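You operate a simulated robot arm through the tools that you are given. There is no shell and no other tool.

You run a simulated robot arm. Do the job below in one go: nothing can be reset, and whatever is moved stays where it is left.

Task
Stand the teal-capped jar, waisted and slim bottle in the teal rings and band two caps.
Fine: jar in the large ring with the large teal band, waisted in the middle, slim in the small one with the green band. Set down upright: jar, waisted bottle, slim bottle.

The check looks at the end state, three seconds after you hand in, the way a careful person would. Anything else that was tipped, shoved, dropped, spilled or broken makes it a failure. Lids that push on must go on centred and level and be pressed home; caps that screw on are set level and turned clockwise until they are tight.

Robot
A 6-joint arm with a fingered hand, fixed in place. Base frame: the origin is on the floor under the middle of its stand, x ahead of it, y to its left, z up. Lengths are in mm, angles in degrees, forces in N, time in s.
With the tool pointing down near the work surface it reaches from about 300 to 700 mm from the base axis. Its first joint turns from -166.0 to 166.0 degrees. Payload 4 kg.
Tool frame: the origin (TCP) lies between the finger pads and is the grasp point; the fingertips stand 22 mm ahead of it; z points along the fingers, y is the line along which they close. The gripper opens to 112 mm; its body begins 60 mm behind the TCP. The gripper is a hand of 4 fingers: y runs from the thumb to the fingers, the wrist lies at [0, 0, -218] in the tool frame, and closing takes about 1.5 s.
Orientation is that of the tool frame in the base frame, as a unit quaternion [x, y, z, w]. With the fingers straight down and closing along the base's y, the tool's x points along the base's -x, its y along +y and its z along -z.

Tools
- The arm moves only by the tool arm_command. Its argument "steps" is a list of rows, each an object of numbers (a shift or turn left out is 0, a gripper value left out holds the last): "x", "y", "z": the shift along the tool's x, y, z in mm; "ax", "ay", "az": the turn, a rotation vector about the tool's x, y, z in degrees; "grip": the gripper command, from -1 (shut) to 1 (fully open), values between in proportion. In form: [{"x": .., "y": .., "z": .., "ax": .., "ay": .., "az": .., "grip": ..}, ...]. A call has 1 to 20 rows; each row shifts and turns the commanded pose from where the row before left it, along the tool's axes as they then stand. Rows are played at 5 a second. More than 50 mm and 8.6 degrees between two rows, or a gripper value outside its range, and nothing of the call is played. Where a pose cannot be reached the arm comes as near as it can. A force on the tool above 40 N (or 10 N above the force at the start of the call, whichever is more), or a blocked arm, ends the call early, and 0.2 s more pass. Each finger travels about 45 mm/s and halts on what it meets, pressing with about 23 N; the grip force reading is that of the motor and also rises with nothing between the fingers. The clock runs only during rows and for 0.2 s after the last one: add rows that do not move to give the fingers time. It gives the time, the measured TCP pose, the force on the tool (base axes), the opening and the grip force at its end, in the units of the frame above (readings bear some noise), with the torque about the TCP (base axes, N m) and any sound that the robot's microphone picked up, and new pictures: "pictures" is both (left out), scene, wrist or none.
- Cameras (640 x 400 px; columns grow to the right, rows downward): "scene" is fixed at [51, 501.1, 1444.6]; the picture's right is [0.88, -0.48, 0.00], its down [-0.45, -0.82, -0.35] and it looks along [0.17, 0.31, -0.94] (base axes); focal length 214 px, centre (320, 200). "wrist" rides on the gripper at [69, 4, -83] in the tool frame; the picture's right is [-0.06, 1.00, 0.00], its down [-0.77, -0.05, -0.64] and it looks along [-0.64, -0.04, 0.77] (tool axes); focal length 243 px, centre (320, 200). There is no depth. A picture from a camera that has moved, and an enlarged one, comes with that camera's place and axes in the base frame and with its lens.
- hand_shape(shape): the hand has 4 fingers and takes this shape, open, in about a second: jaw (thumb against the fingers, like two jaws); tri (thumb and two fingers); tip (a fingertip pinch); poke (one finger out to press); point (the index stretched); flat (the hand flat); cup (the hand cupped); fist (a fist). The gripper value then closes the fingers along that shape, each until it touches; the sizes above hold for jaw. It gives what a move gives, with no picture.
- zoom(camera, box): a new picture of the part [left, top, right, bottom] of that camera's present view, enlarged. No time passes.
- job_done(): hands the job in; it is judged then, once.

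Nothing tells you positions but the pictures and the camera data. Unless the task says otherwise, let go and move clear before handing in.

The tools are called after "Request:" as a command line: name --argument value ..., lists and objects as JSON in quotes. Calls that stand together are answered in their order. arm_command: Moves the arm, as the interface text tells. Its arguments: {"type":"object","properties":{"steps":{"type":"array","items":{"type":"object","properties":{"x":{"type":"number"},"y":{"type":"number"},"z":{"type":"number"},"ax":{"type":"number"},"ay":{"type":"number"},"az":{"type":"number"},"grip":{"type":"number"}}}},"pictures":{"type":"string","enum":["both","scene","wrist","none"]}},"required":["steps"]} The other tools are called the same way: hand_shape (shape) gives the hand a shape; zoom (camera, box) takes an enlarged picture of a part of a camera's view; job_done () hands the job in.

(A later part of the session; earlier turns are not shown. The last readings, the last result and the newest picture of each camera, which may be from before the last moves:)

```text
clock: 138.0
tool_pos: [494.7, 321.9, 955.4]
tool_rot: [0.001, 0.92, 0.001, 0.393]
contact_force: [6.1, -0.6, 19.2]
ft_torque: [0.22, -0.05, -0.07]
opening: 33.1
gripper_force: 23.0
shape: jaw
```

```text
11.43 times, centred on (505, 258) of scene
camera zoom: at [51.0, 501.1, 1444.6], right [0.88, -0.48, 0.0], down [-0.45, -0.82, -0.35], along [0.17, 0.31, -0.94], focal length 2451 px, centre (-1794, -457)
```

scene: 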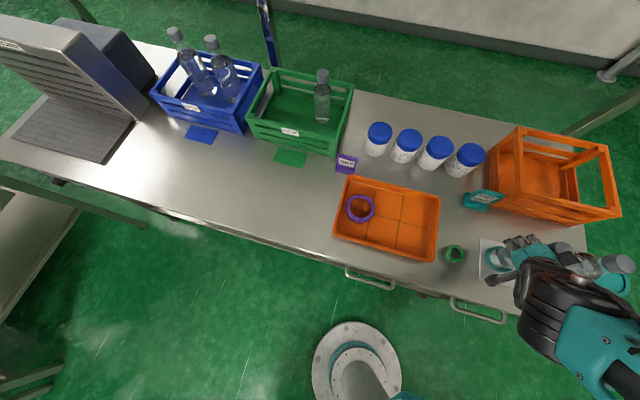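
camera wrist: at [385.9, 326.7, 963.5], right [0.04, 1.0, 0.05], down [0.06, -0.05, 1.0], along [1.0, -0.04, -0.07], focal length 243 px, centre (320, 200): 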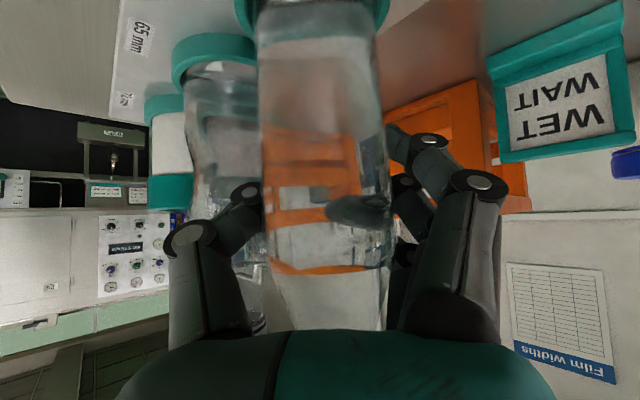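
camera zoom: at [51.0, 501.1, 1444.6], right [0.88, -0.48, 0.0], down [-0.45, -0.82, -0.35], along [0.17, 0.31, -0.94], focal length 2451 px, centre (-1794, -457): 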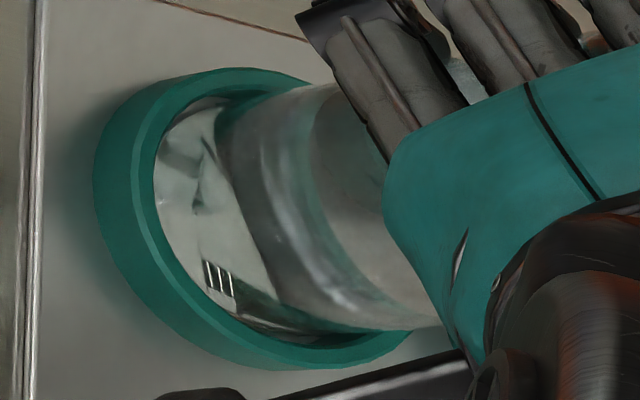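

The base is inside the ring and the force rises as a seat would. I'll ease the pressure and open the hand gently to let it settle.

Request:
arm_command --steps '[{"x": -0.9, "z": -0.85}, {"grip": -0.35}, {"grip": -0.25}, {"grip": -0.1}, {"grip": 0.05}, {"grip": 0.15}, {}, {}]' --pictures "both"

Request:
zoom --camera "scene" --box '[470, 215, 600, 295]'

Request:
zoom --camera "wrist" --box '[160, 0, 440, 180]'

```text
clock: 139.8
tool_pos: [493.9, 321.0, 956.1]
tool_rot: [0.0, 0.92, 0.0, 0.393]
contact_force: [0.2, 0.1, -0.2]
ft_torque: [0.05, -0.01, 0.0]
opening: 63.6
gripper_force: 0.0
shape: jaw
camera wrist: at [385.9, 326.1, 963.5], right [0.04, 1.0, 0.05], down [0.07, -0.05, 1.0], along [1.0, -0.04, -0.07], focal length 243 px, centre (320, 200)
```

scene: 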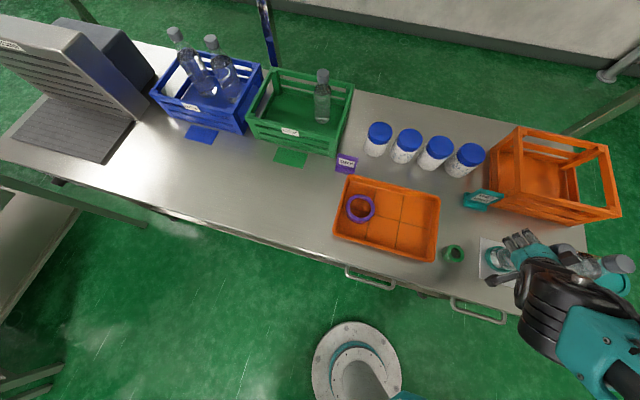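
wrist: 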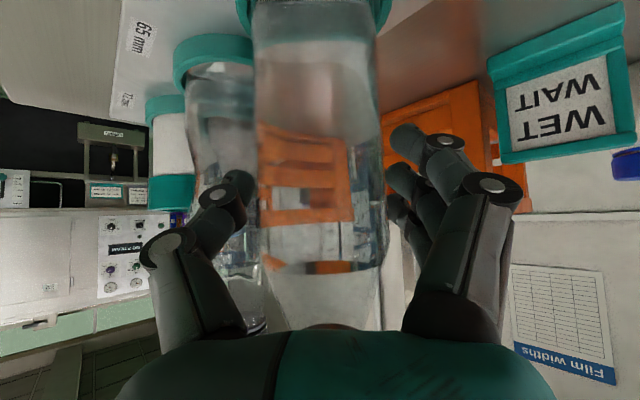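

```text
4.92 times, centred on (535, 255) of scene
camera zoom: at [51.0, 501.1, 1444.6], right [0.88, -0.48, 0.0], down [-0.45, -0.82, -0.35], along [0.17, 0.31, -0.94], focal length 1056 px, centre (-738, -71)
```

zoom: 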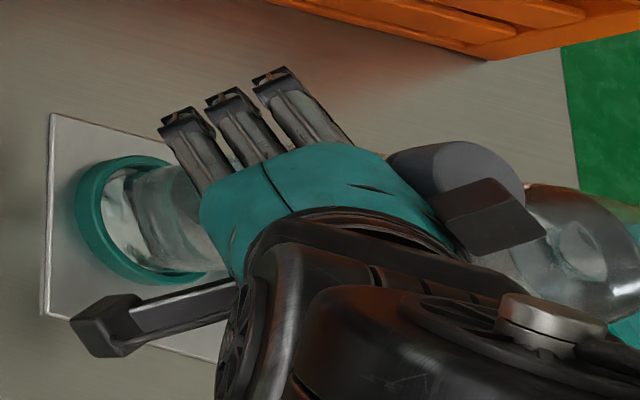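

```text
2.22 times, centred on (300, 90) of wrist
camera zoom: at [385.9, 326.1, 963.5], right [0.04, 1.0, 0.05], down [0.07, -0.05, 1.0], along [1.0, -0.04, -0.07], focal length 539 px, centre (364, 444)
```

zoom: 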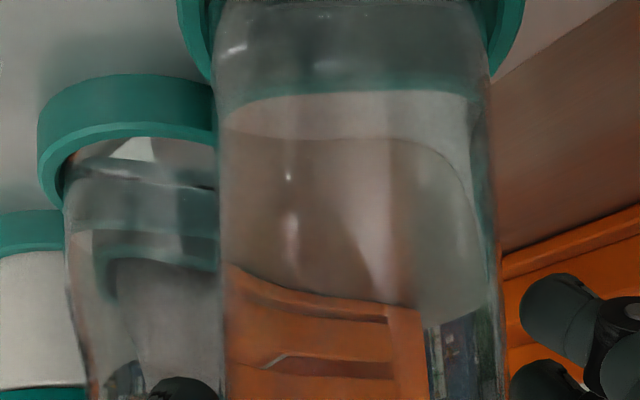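

It's released and standing. I'll open slightly more and retreat along the finger direction.

Request:
arm_command --steps '[{"grip": 0.3}, {"grip": 0.35}, {}, {"z": -15}, {"z": -25}, {"z": -35}, {"z": -35}, {"z": -30}, {}]' --pictures "both"

Request:
zoom --camera "scene" --box '[470, 215, 630, 305]'

Request:
zoom --camera "wrist" --box '[160, 0, 480, 240]'

```text
clock: 141.8
tool_pos: [393.4, 319.7, 1054.0]
tool_rot: [0.0, 0.92, 0.0, 0.392]
contact_force: [-0.3, -0.1, -0.3]
ft_torque: [0.0, -0.02, -0.01]
opening: 75.3
gripper_force: 0.1
shape: jaw
camera wrist: at [286.0, 324.9, 1060.9], right [0.04, 1.0, 0.05], down [0.07, -0.05, 1.0], along [1.0, -0.04, -0.07], focal length 243 px, centre (320, 200)
```

scene: 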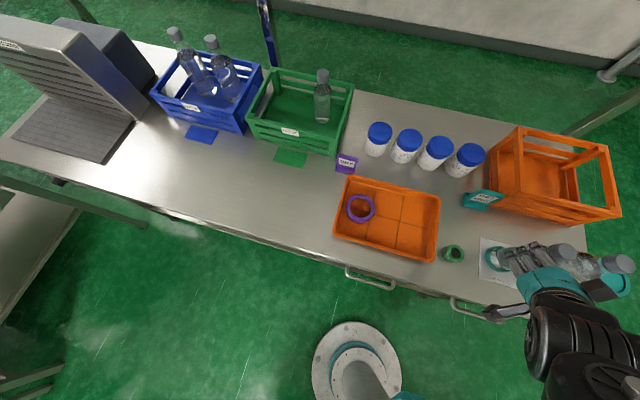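
wrist: 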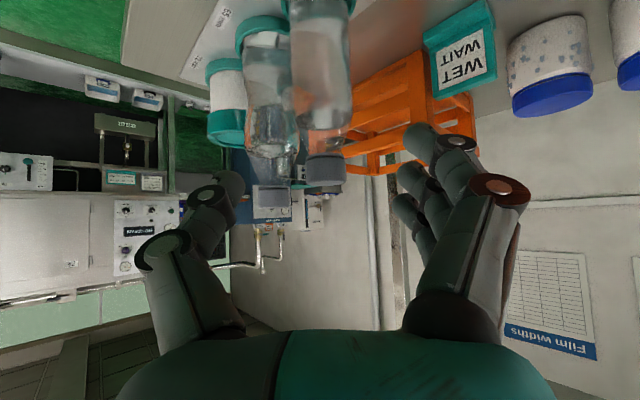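

```text
4.00 times, centred on (550, 260) of scene
camera zoom: at [51.0, 501.1, 1444.6], right [0.88, -0.48, 0.0], down [-0.45, -0.82, -0.35], along [0.17, 0.31, -0.94], focal length 858 px, centre (-600, -40)
```

zoom: 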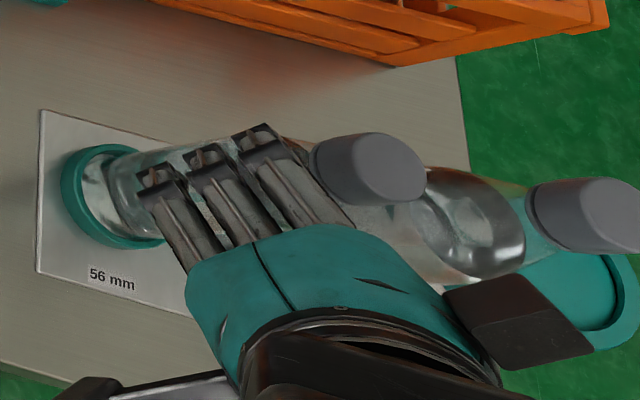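

```text
1.67 times, centred on (320, 120) of wrist
camera zoom: at [286.0, 324.9, 1060.9], right [0.04, 1.0, 0.05], down [0.07, -0.05, 1.0], along [1.0, -0.04, -0.07], focal length 404 px, centre (320, 333)
```

zoom: 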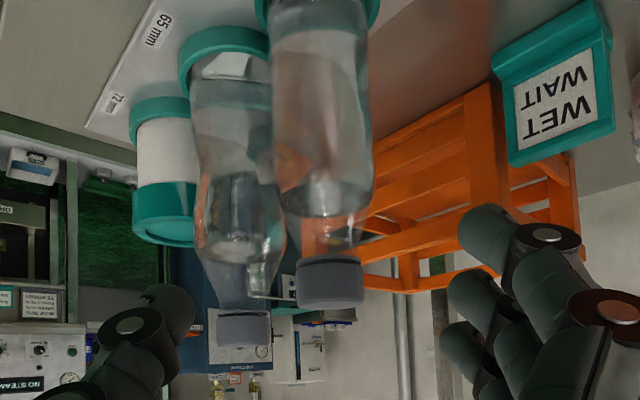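

All three stand upright in their rings. Now the green band for the slim bottle. I'll level the hand and look at the band and the tray edge from above.

Request:
arm_command --steps '[{"ay": 7.7}, {"ay": 7.7}, {"ay": 7.7}, {"ay": 7.7}, {"ay": 7.7}, {"ay": 7.7}, {"az": -7.83}, {"az": -7.83}, {"az": -7.83}, {"az": -7.83}, {"az": -7.83}, {"az": -7.83}, {"x": 15, "y": 30}, {"x": 15, "y": 30}, {}]' --pictures "both"

Request:
zoom --camera "wrist" --box '[200, 20, 440, 190]'

Request:
zoom --camera "scene" --box '[470, 215, 630, 305]'

```text
clock: 145.0
tool_pos: [325.9, 339.5, 1053.5]
tool_rot: [-0.399, 0.917, -0.001, 0.0]
contact_force: [-0.5, -0.4, 0.1]
ft_torque: [0.02, 0.03, -0.01]
opening: 75.2
gripper_force: 0.1
shape: jaw
camera wrist: at [275.8, 291.4, 1137.1], right [-0.69, 0.73, 0.0], down [0.56, 0.53, 0.64], along [0.47, 0.44, -0.77], focal length 243 px, centre (320, 200)
```

scene: 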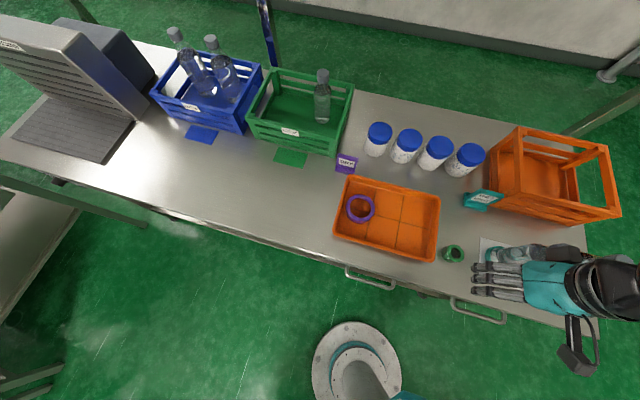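
wrist: 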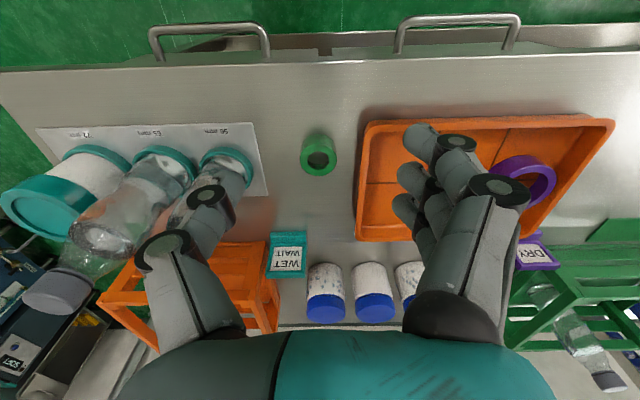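

```text
2.35 times, centred on (320, 105) of wrist
camera zoom: at [275.8, 291.4, 1137.1], right [-0.69, 0.73, 0.0], down [0.56, 0.53, 0.64], along [0.47, 0.44, -0.77], focal length 571 px, centre (320, 424)
```

zoom: 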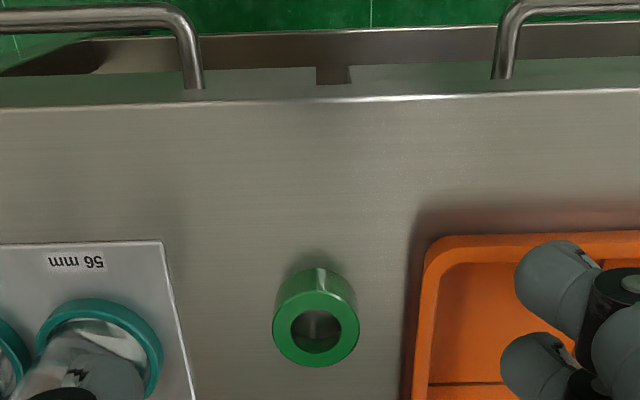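

```text
4.00 times, centred on (550, 260) of scene
camera zoom: at [51.0, 501.1, 1444.6], right [0.88, -0.48, 0.0], down [-0.45, -0.82, -0.35], along [0.17, 0.31, -0.94], focal length 858 px, centre (-600, -40)
```

zoom: 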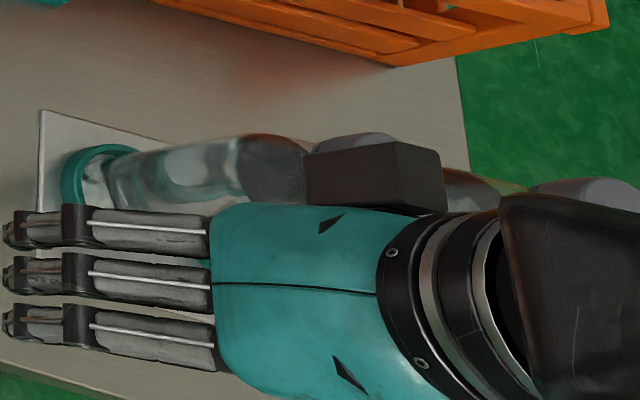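

The green band is at about (383.7,390.7), top z≈888, roughly 30 mm tall, with 27 mm of space to the tray. I'll move over it with a yaw of −20°, which keeps the fingers clear of the tray.

Request:
arm_command --steps '[{"x": -38.4, "y": -3.7, "z": 26.5}, {"x": -38.4, "y": -3.7, "z": 26.5}, {"az": 7.44}, {"az": 7.44}, {"az": 7.44}, {"az": 7.44}, {"az": 7.44}, {"az": 7.44}, {"az": 7.44}, {"az": 7.44}, {"az": 7.44}, {}]' --pictures "both"

Request:
zoom --camera "wrist" --box '[200, 20, 440, 190]'

```text
clock: 147.6
tool_pos: [386.4, 392.2, 999.9]
tool_rot: [0.174, 0.985, 0.0, 0.001]
contact_force: [0.0, -0.5, 0.7]
ft_torque: [0.0, 0.03, 0.01]
opening: 75.3
gripper_force: 0.0
shape: jaw
camera wrist: at [323.6, 420.1, 1083.1], right [0.4, 0.92, 0.0], down [0.7, -0.31, 0.64], along [0.59, -0.26, -0.77], focal length 243 px, centre (320, 200)
```

scene: 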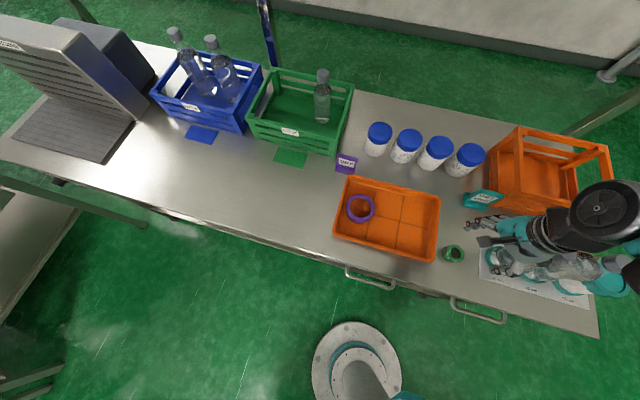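
wrist: 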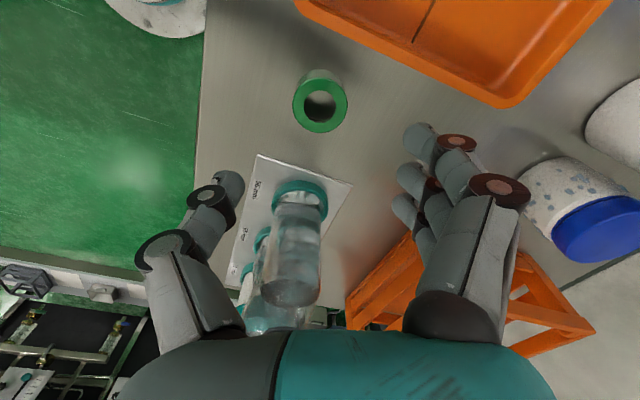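

```text
2.35 times, centred on (320, 105) of wrist
camera zoom: at [323.6, 420.1, 1083.1], right [0.4, 0.92, 0.0], down [0.7, -0.31, 0.64], along [0.59, -0.26, -0.77], focal length 571 px, centre (320, 424)
```

zoom: 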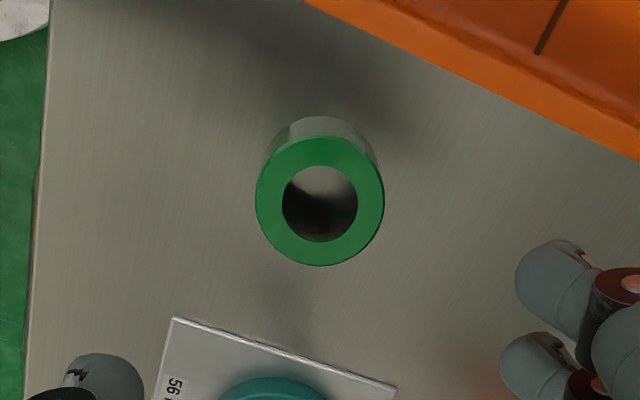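

The band is nearly under the TCP, 1.8 mm off. Descending around it.

Request:
arm_command --steps '[{"x": 1.8, "z": 35, "grip": 0.25}, {"z": 35}, {"z": 28}, {"z": 12}, {}]' --pictures "both"

Request:
zoom --camera "wrist" --box '[200, 80, 440, 280]'

Request:
zoom --camera "scene" --box '[420, 215, 540, 295]'

```text
clock: 148.8
tool_pos: [385.4, 392.5, 889.6]
tool_rot: [0.174, 0.985, 0.001, -0.001]
contact_force: [0.5, 0.1, 0.3]
ft_torque: [0.01, -0.02, 0.03]
opening: 70.5
gripper_force: 0.0
shape: jaw
camera wrist: at [321.6, 421.3, 972.7], right [0.4, 0.92, 0.0], down [0.7, -0.31, 0.64], along [0.59, -0.26, -0.77], focal length 243 px, centre (320, 200)
```

scene: 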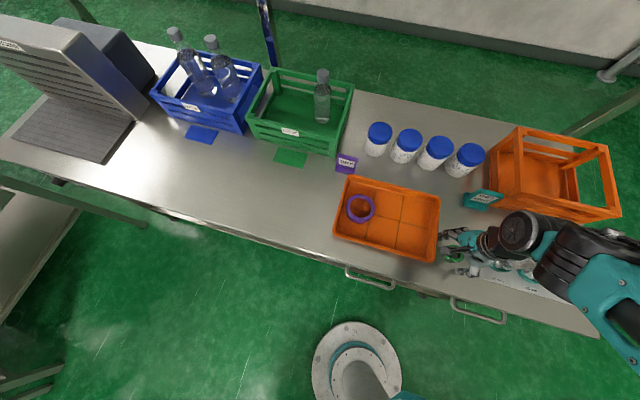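
wrist: 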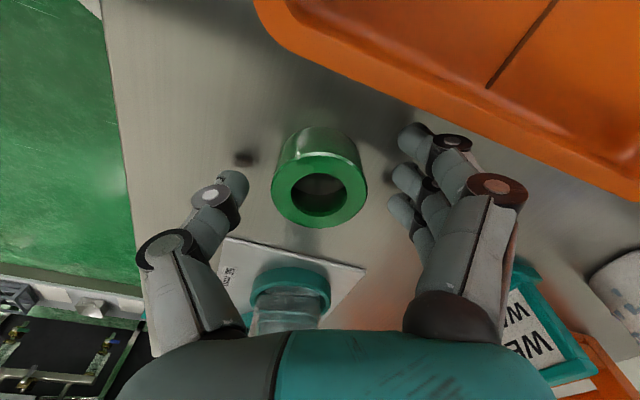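

```text
2.00 times, centred on (320, 180) of wrist
camera zoom: at [321.6, 421.3, 972.7], right [0.4, 0.92, 0.0], down [0.7, -0.31, 0.64], along [0.59, -0.26, -0.77], focal length 485 px, centre (320, 240)
```

zoom: 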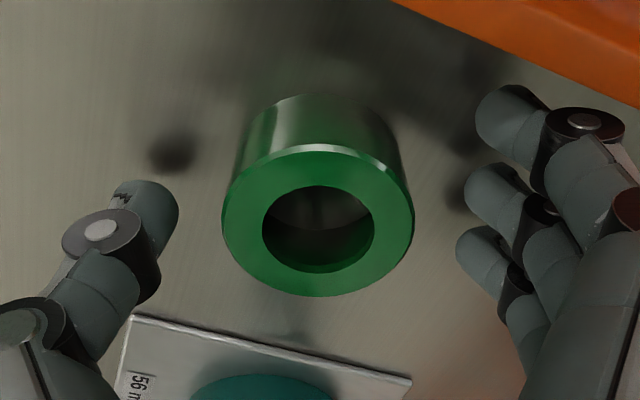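

```text
5.00 times, centred on (480, 255) of scene
camera zoom: at [51.0, 501.1, 1444.6], right [0.88, -0.48, 0.0], down [-0.45, -0.82, -0.35], along [0.17, 0.31, -0.94], focal length 1072 px, centre (-480, -75)
```

zoom: 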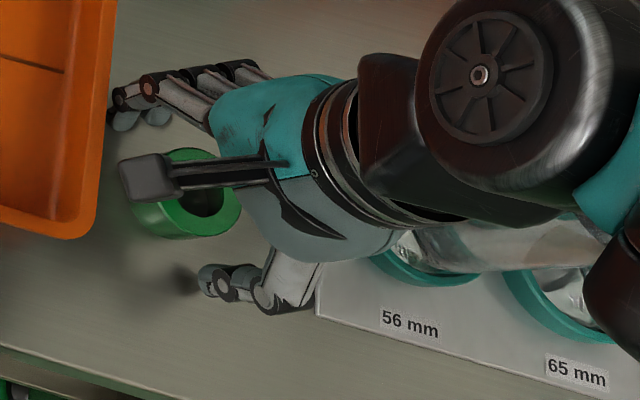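

The band is centred within 1 mm. I'll lower 5 mm and close slowly.

Request:
arm_command --steps '[{"x": -0.5, "y": -0.7, "z": 5}, {"grip": 0.1}, {"grip": -0.05}, {"grip": -0.2}, {"grip": -0.3}, {"grip": -0.4}, {}, {}]' --pictures "wrist"

Request:
zoom --camera "wrist" --box '[200, 80, 440, 280]'

```text
clock: 150.6
tool_pos: [385.9, 392.6, 884.7]
tool_rot: [0.174, 0.985, 0.0, 0.0]
contact_force: [-0.6, 0.1, 0.3]
ft_torque: [-0.01, -0.03, -0.01]
opening: 32.4
gripper_force: 22.7
shape: jaw
camera wrist: at [321.9, 420.4, 967.4], right [0.4, 0.92, 0.0], down [0.7, -0.31, 0.64], along [0.59, -0.26, -0.77], focal length 243 px, centre (320, 200)
```

wrist: 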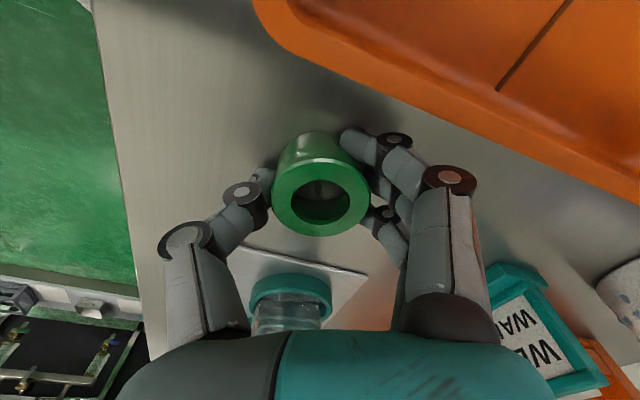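

```text
2.00 times, centred on (320, 180) of wrist
camera zoom: at [321.9, 420.4, 967.4], right [0.4, 0.92, 0.0], down [0.7, -0.31, 0.64], along [0.59, -0.26, -0.77], focal length 485 px, centre (320, 240)
```

zoom: 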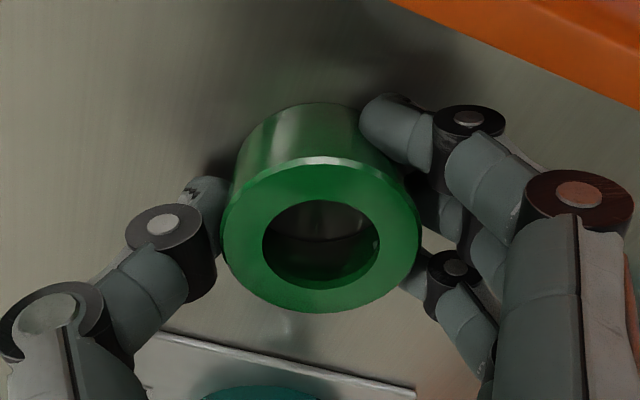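

The band is gripped evenly. Lifting straight up.

Request:
arm_command --steps '[{"z": -10, "grip": -1}, {"z": -30}, {"z": -40}, {"z": -40}, {"z": -40}, {"z": -40}, {}]' --pictures "both"

Request:
zoom --camera "wrist" --box '[200, 80, 440, 280]'

```text
clock: 152.2
tool_pos: [384.3, 391.6, 1087.3]
tool_rot: [0.173, 0.985, 0.001, 0.0]
contact_force: [0.0, -0.2, -0.5]
ft_torque: [0.0, 0.01, -0.02]
opening: 32.4
gripper_force: 22.4
shape: jaw
camera wrist: at [321.0, 419.2, 1170.4], right [0.4, 0.92, 0.0], down [0.7, -0.31, 0.64], along [0.59, -0.26, -0.77], focal length 243 px, centre (320, 200)
```

scene: 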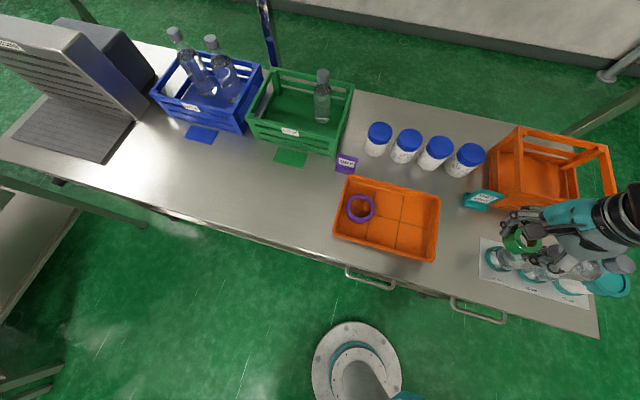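
wrist: 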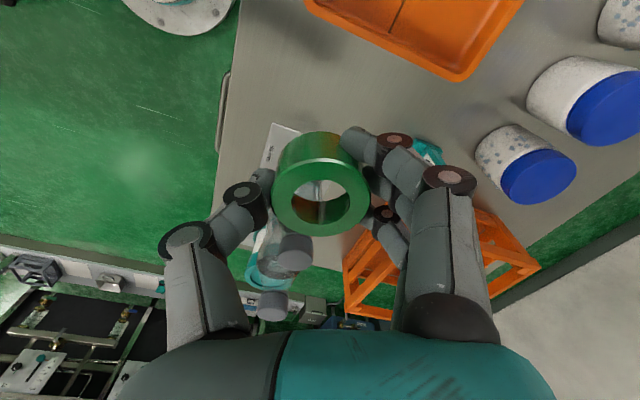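

```text
2.00 times, centred on (320, 180) of wrist
camera zoom: at [321.0, 419.2, 1170.4], right [0.4, 0.92, 0.0], down [0.7, -0.31, 0.64], along [0.59, -0.26, -0.77], focal length 485 px, centre (320, 240)
```

zoom: 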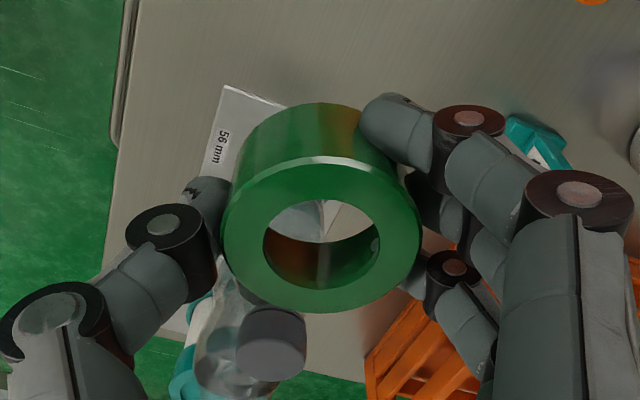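

The band is held level and centred on the TCP. I'll move toward the slim bottle's cap at this height.

Request:
arm_command --steps '[{"x": -33, "y": -7.5}, {"x": -33, "y": -7.5}, {"x": -33, "y": -7.5}, {}]' --pictures "both"

Request:
zoom --camera "wrist" --box '[200, 60, 440, 260]'

Request:
zoom --camera "scene" --box '[480, 215, 640, 305]'

```text
clock: 153.2
tool_pos: [472.8, 335.3, 1086.9]
tool_rot: [0.173, 0.985, 0.0, 0.0]
contact_force: [0.1, 0.7, 0.4]
ft_torque: [-0.01, 0.03, -0.01]
opening: 32.5
gripper_force: 23.4
shape: jaw
camera wrist: at [409.0, 363.1, 1170.8], right [0.4, 0.92, 0.0], down [0.7, -0.31, 0.64], along [0.59, -0.26, -0.77], focal length 243 px, centre (320, 200)
```

scene: 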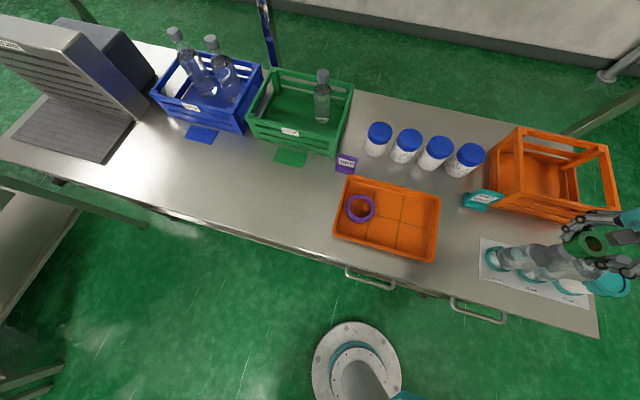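
wrist: 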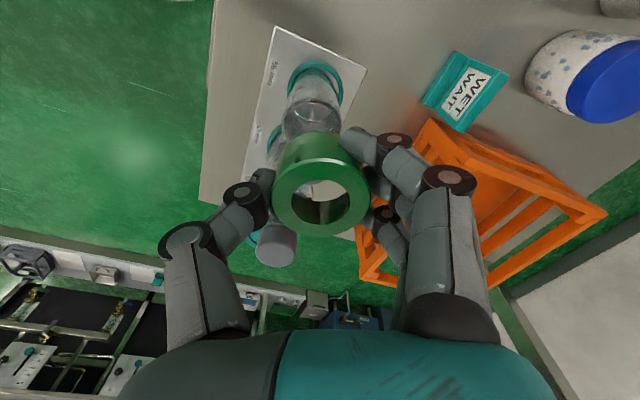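

```text
2.00 times, centred on (320, 160) of wrist
camera zoom: at [409.0, 363.1, 1170.8], right [0.4, 0.92, 0.0], down [0.7, -0.31, 0.64], along [0.59, -0.26, -0.77], focal length 485 px, centre (320, 280)
```

zoom: 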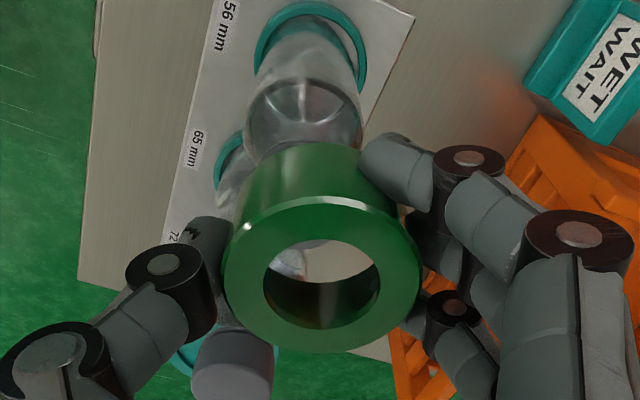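

```text
4.00 times, centred on (560, 260) of scene
camera zoom: at [51.0, 501.1, 1444.6], right [0.88, -0.48, 0.0], down [-0.45, -0.82, -0.35], along [0.17, 0.31, -0.94], focal length 858 px, centre (-640, -40)
```

zoom: 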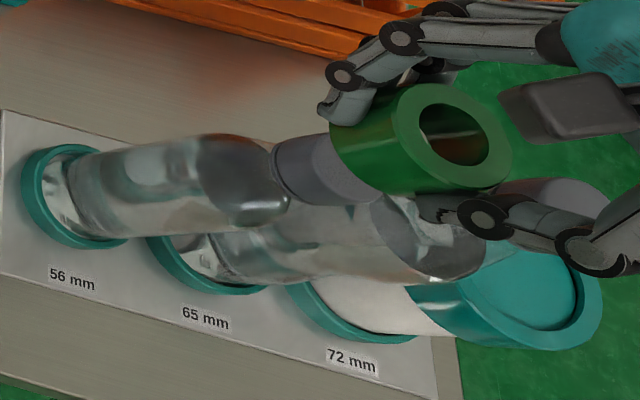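

From the fixed view the slim bottle is vertical, and the band needs about 18 mm more forward. I'll move over and lower to about 15 mm above the cap.

Request:
arm_command --steps '[{"x": -18.4, "y": -4.8}, {"z": 17}, {}]' --pictures "both"

Request:
zoom --camera "wrist" --box '[230, 80, 410, 260]'

Request:
zoom --camera "scene" --box '[480, 215, 640, 305]'

```text
clock: 154.0
tool_pos: [487.3, 325.8, 1068.2]
tool_rot: [0.173, 0.985, 0.0, 0.0]
contact_force: [0.2, -0.3, -0.4]
ft_torque: [-0.02, 0.0, -0.01]
opening: 32.1
gripper_force: 23.1
shape: jaw
camera wrist: at [423.1, 353.0, 1152.1], right [0.4, 0.92, 0.0], down [0.7, -0.31, 0.64], along [0.59, -0.26, -0.77], focal length 243 px, centre (320, 200)
```

scene: 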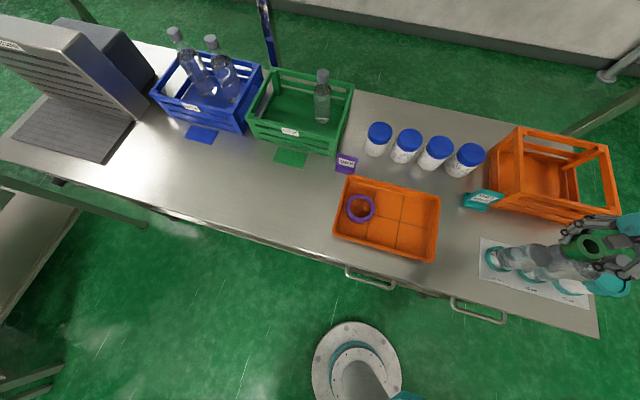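
wrist: 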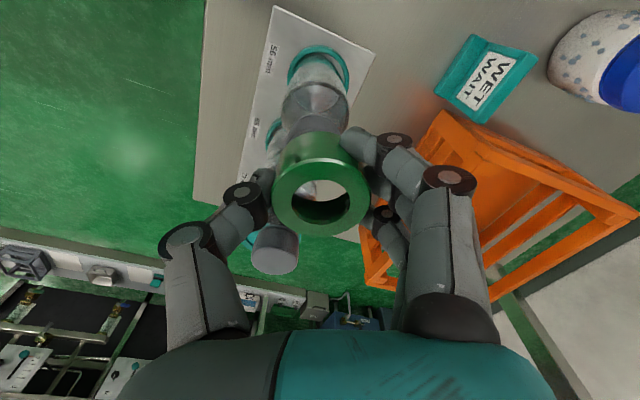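

```text
2.22 times, centred on (320, 170) of wrist
camera zoom: at [423.1, 353.0, 1152.1], right [0.4, 0.92, 0.0], down [0.7, -0.31, 0.64], along [0.59, -0.26, -0.77], focal length 539 px, centre (320, 267)
```

zoom: 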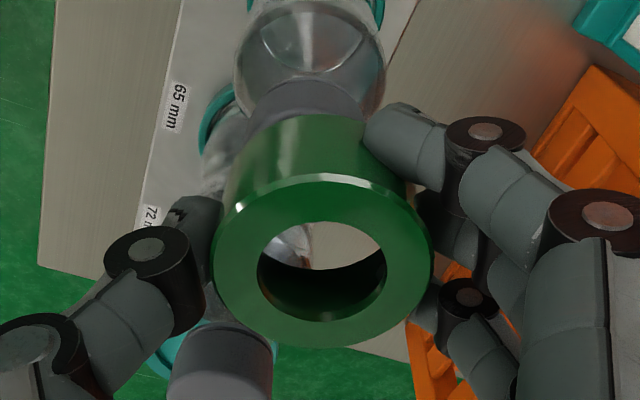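

```text
4.00 times, centred on (560, 260) of scene
camera zoom: at [51.0, 501.1, 1444.6], right [0.88, -0.48, 0.0], down [-0.45, -0.82, -0.35], along [0.17, 0.31, -0.94], focal length 858 px, centre (-640, -40)
```

zoom: 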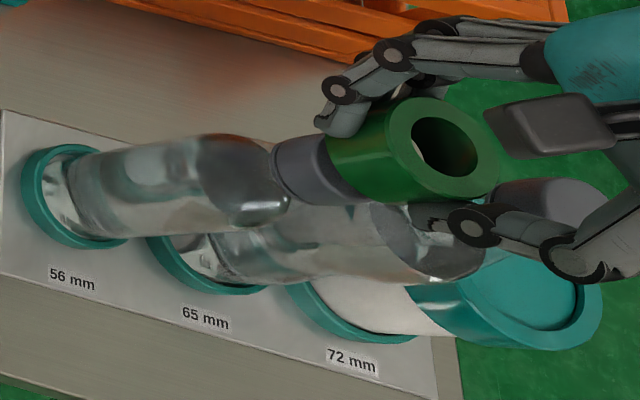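

Request:
zoom --camera "wrist" --box '[260, 70, 380, 160]'

Request:
zoom --camera "scene" --box '[535, 235, 615, 275]'

```text
4.44 times, centred on (320, 115) of wrist
camera zoom: at [423.1, 353.0, 1152.1], right [0.4, 0.92, 0.0], down [0.7, -0.31, 0.64], along [0.59, -0.26, -0.77], focal length 1078 px, centre (320, 578)
```

zoom: 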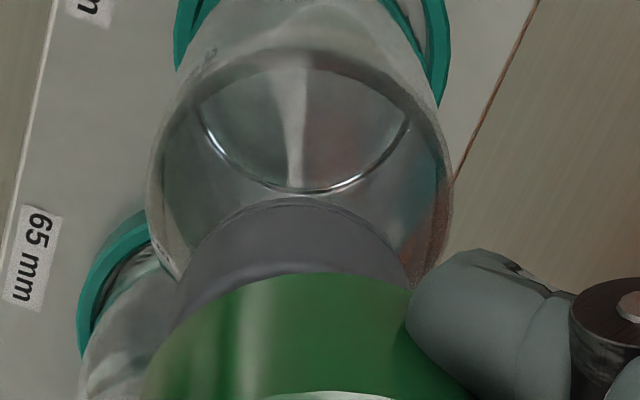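

```text
8.00 times, centred on (575, 255) of scene
camera zoom: at [51.0, 501.1, 1444.6], right [0.88, -0.48, 0.0], down [-0.45, -0.82, -0.35], along [0.17, 0.31, -0.94], focal length 1716 px, centre (-1720, -240)
```

zoom: 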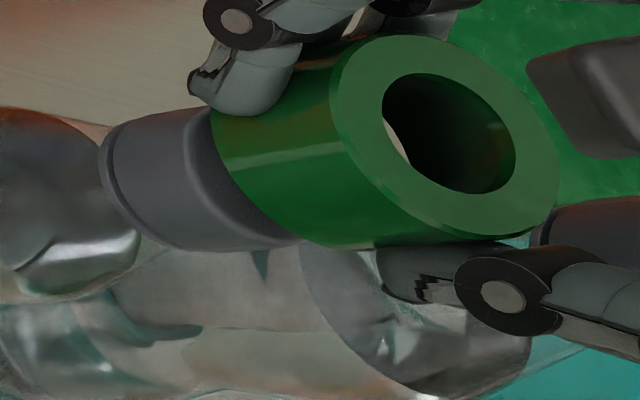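

The cap is 4.3 mm further forward and 3.2 mm to −Y of the band; both cameras agree. Correcting and lowering to just above the cap.

Request:
arm_command --steps '[{"x": -4.3, "y": -3.2}, {"z": 9}, {}]' --pictures "wrist"

Request:
zoom --camera "wrist" --box '[240, 70, 400, 250]'

Request:
zoom --camera "scene" --box '[535, 235, 615, 275]'

```text
clock: 154.8
tool_pos: [489.1, 320.5, 1059.0]
tool_rot: [0.174, 0.985, 0.0, 0.0]
contact_force: [-0.2, -0.2, -0.1]
ft_torque: [-0.02, 0.03, -0.04]
opening: 32.3
gripper_force: 23.1
shape: jaw
camera wrist: at [426.3, 349.6, 1142.2], right [0.4, 0.92, 0.0], down [0.7, -0.31, 0.64], along [0.59, -0.26, -0.77], focal length 243 px, centre (320, 200)
```

wrist: 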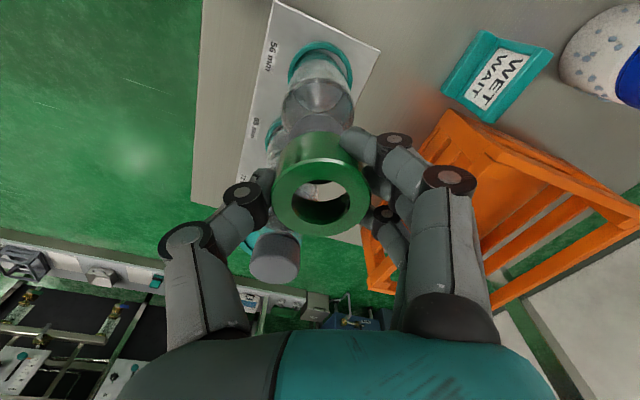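

```text
2.22 times, centred on (320, 160) of wrist
camera zoom: at [426.3, 349.6, 1142.2], right [0.4, 0.92, 0.0], down [0.7, -0.31, 0.64], along [0.59, -0.26, -0.77], focal length 539 px, centre (320, 289)
```

zoom: 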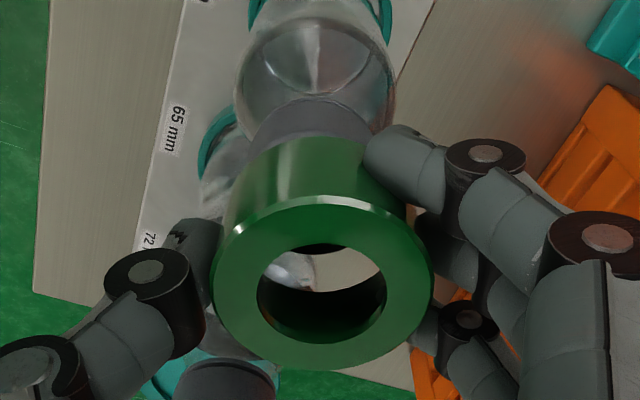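

```text
8.00 times, centred on (575, 255) of scene
camera zoom: at [51.0, 501.1, 1444.6], right [0.88, -0.48, 0.0], down [-0.45, -0.82, -0.35], along [0.17, 0.31, -0.94], focal length 1716 px, centre (-1720, -240)
```

zoom: 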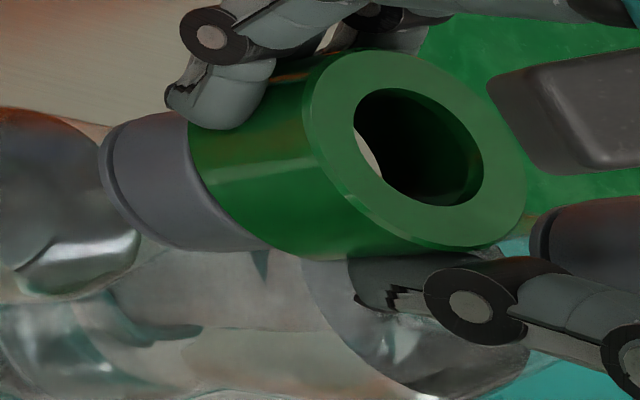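

Request:
zoom --camera "wrist" --box '[285, 165, 365, 235]'

Request:
zoom --camera "wrist" --box '[280, 100, 370, 150]'

```text
5.71 times, centred on (325, 200) of wrist
camera zoom: at [426.3, 349.6, 1142.2], right [0.4, 0.92, 0.0], down [0.7, -0.31, 0.64], along [0.59, -0.26, -0.77], focal length 1386 px, centre (291, 200)
```

zoom: 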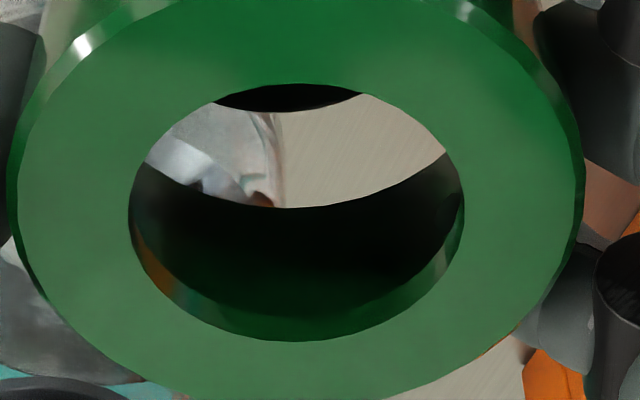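

```text
7.11 times, centred on (325, 125) of wrist
camera zoom: at [426.3, 349.6, 1142.2], right [0.4, 0.92, 0.0], down [0.7, -0.31, 0.64], along [0.59, -0.26, -0.77], focal length 1725 px, centre (284, 733)
```

zoom: 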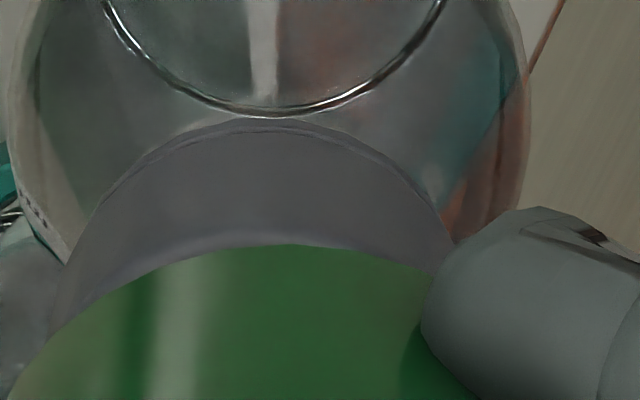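

The cap's far edge shows as a dark arc through the hole. That puts the remaining offset at about +0.9 mm forward and −1.3 mm sideways. Adjusting and lowering 5 mm.

Request:
arm_command --steps '[{"x": -0.9, "y": -1.3}, {"z": 2.5}, {"z": 2.5}, {}]' --pictures "wrist"

Request:
zoom --camera "wrist" --box '[285, 165, 365, 235]'

Request:
zoom --camera "scene" --box '[535, 235, 615, 275]'

```text
clock: 155.8
tool_pos: [490.1, 318.6, 1054.4]
tool_rot: [0.174, 0.985, 0.001, 0.0]
contact_force: [1.2, 0.7, 14.8]
ft_torque: [0.05, 0.16, 0.0]
opening: 32.7
gripper_force: 23.0
shape: jaw
camera wrist: at [426.8, 346.8, 1137.6], right [0.4, 0.92, 0.0], down [0.7, -0.31, 0.64], along [0.59, -0.26, -0.77], focal length 243 px, centre (320, 200)
```

wrist: 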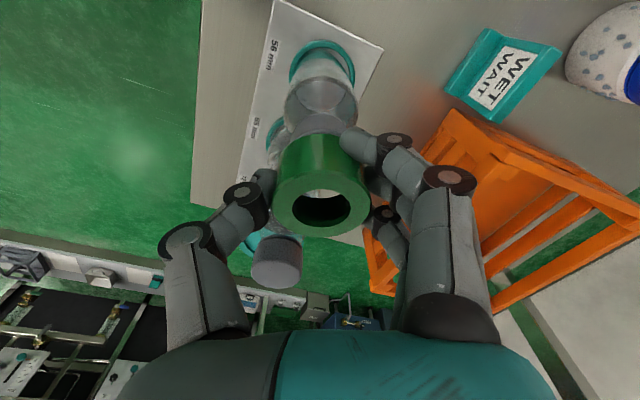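

```text
5.71 times, centred on (325, 200) of wrist
camera zoom: at [426.8, 346.8, 1137.6], right [0.4, 0.92, 0.0], down [0.7, -0.31, 0.64], along [0.59, -0.26, -0.77], focal length 1386 px, centre (291, 200)
```

zoom: 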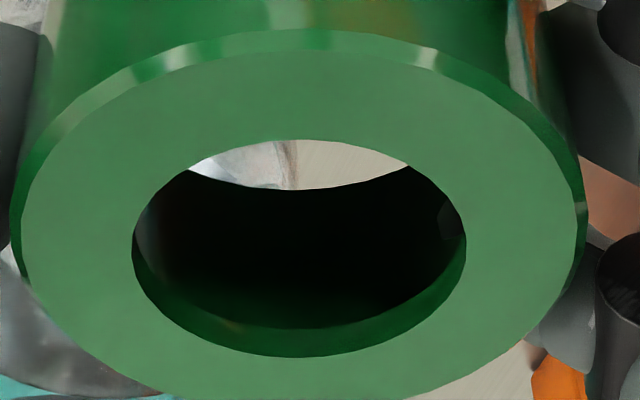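

```text
8.00 times, centred on (575, 255) of scene
camera zoom: at [51.0, 501.1, 1444.6], right [0.88, -0.48, 0.0], down [-0.45, -0.82, -0.35], along [0.17, 0.31, -0.94], focal length 1716 px, centre (-1720, -240)
```

zoom: 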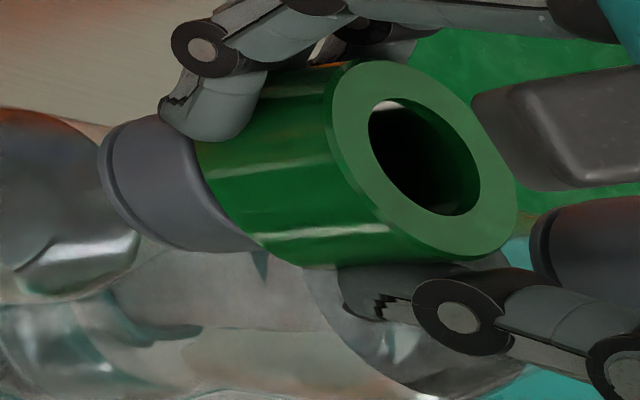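

Contact came on the near side at TCP z≈1056, so the cap is taller and nearer than I'd figured: offset about −3.2 mm in F. I'll lift off, shift back, and check the band's level.

Request:
arm_command --steps '[{"z": -6}, {"x": 3.2, "y": -0.3}, {}]' --pictures "wrist"

Request:
zoom --camera "wrist" --box '[285, 165, 365, 235]'

Request:
zoom --camera "wrist" --box '[240, 70, 400, 250]'

Request:
zoom --camera "scene" --box '[535, 235, 615, 275]'

```text
clock: 156.6
tool_pos: [486.9, 320.6, 1060.7]
tool_rot: [0.173, 0.985, 0.001, -0.001]
contact_force: [-0.9, -0.9, 0.3]
ft_torque: [0.02, 0.0, 0.02]
opening: 32.1
gripper_force: 23.1
shape: jaw
camera wrist: at [423.4, 347.8, 1143.8], right [0.4, 0.92, 0.0], down [0.7, -0.31, 0.64], along [0.59, -0.26, -0.77], focal length 243 px, centre (320, 200)
```

wrist: 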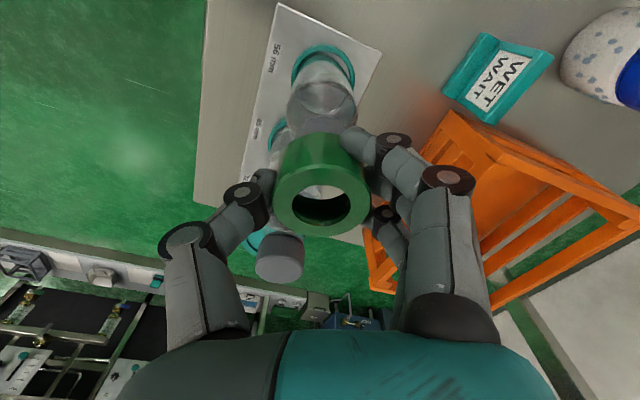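

```text
5.71 times, centred on (325, 200) of wrist
camera zoom: at [423.4, 347.8, 1143.8], right [0.4, 0.92, 0.0], down [0.7, -0.31, 0.64], along [0.59, -0.26, -0.77], focal length 1386 px, centre (291, 200)
```

zoom: 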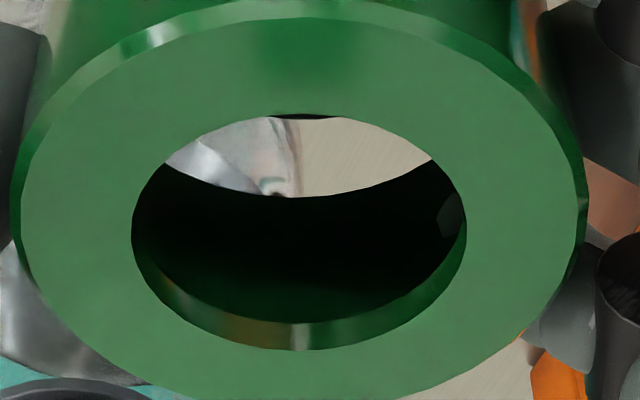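

```text
2.22 times, centred on (320, 160) of wrist
camera zoom: at [423.4, 347.8, 1143.8], right [0.4, 0.92, 0.0], down [0.7, -0.31, 0.64], along [0.59, -0.26, -0.77], focal length 539 px, centre (320, 289)
```

zoom: 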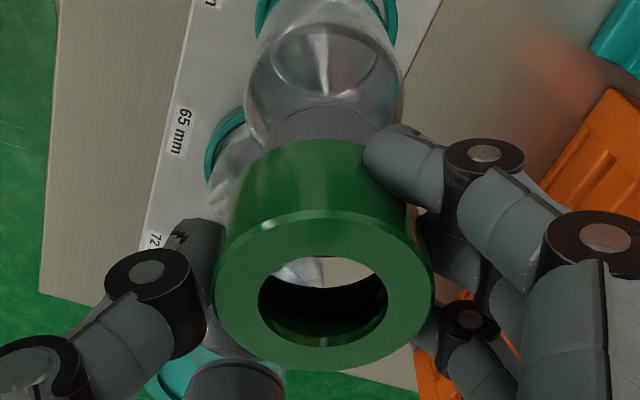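

```text
8.00 times, centred on (575, 255) of scene
camera zoom: at [51.0, 501.1, 1444.6], right [0.88, -0.48, 0.0], down [-0.45, -0.82, -0.35], along [0.17, 0.31, -0.94], focal length 1716 px, centre (-1720, -240)
```

zoom: 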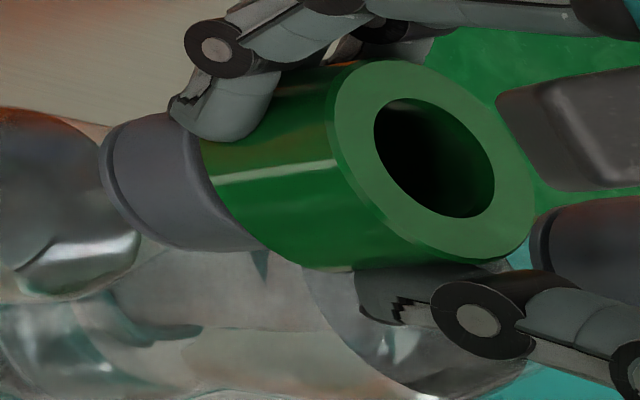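

The band is tipped about 4.5° in the grip, far side low. I'll level it by rotating the hand, apply a −0.8 mm fine shift, then check again just above the cap.

Request:
arm_command --steps '[{"ay": -4.5}, {"x": 0.8, "y": 0.4}, {}]' --pictures "wrist"

Request:
zoom --camera "wrist" --box '[285, 165, 365, 235]'

Request:
zoom --camera "wrist" --box '[240, 70, 400, 250]'

Request:
zoom --camera "scene" --box '[535, 235, 615, 275]'

```text
clock: 157.4
tool_pos: [486.3, 320.0, 1059.8]
tool_rot: [0.174, 0.984, -0.007, 0.039]
contact_force: [0.3, 0.8, 0.2]
ft_torque: [-0.01, -0.03, -0.01]
opening: 31.8
gripper_force: 23.5
shape: jaw
camera wrist: at [417.1, 350.1, 1137.7], right [0.4, 0.92, 0.01], down [0.65, -0.29, 0.7], along [0.64, -0.28, -0.71], focal length 243 px, centre (320, 200)
```

wrist: 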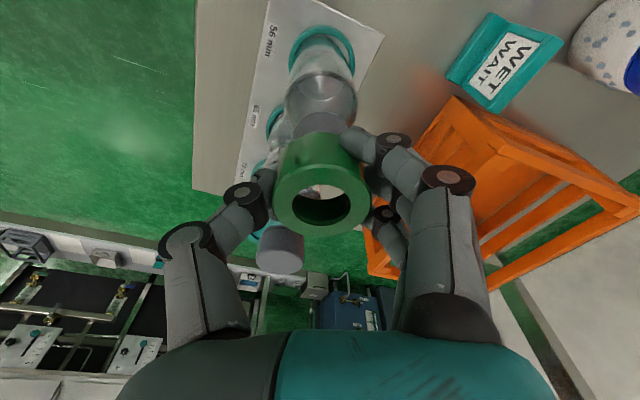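

```text
5.71 times, centred on (325, 200) of wrist
camera zoom: at [417.1, 350.1, 1137.7], right [0.4, 0.92, 0.01], down [0.65, -0.29, 0.7], along [0.64, -0.28, -0.71], focal length 1386 px, centre (291, 200)
```

zoom: 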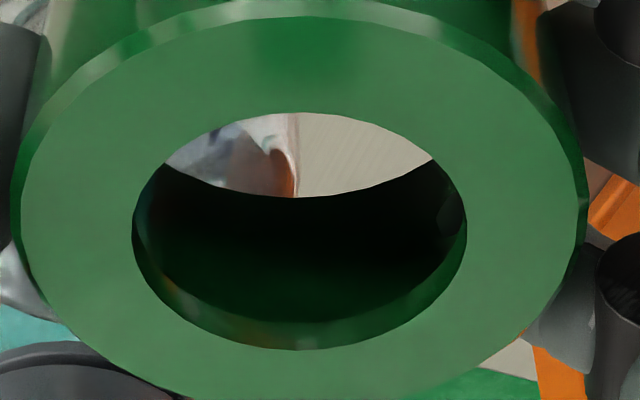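

```text
2.22 times, centred on (320, 160) of wrist
camera zoom: at [417.1, 350.1, 1137.7], right [0.4, 0.92, 0.01], down [0.65, -0.29, 0.7], along [0.64, -0.28, -0.71], focal length 539 px, centre (320, 289)
```

zoom: 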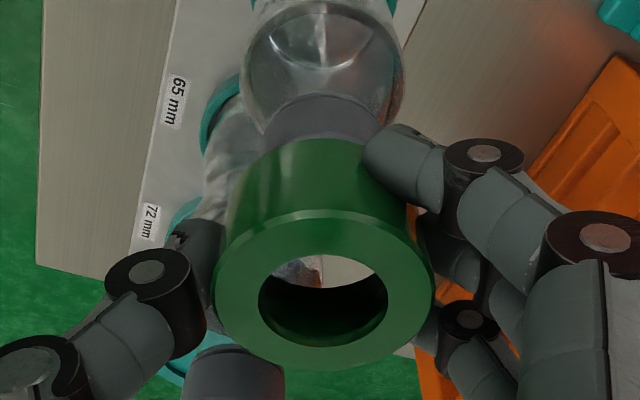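

```text
8.00 times, centred on (575, 255) of scene
camera zoom: at [51.0, 501.1, 1444.6], right [0.88, -0.48, 0.0], down [-0.45, -0.82, -0.35], along [0.17, 0.31, -0.94], focal length 1716 px, centre (-1720, -240)
```

zoom: 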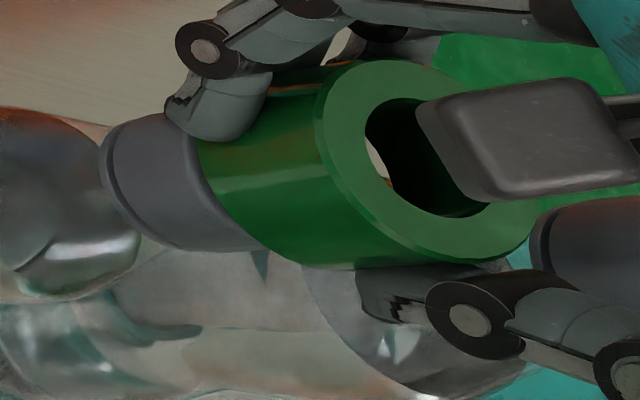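

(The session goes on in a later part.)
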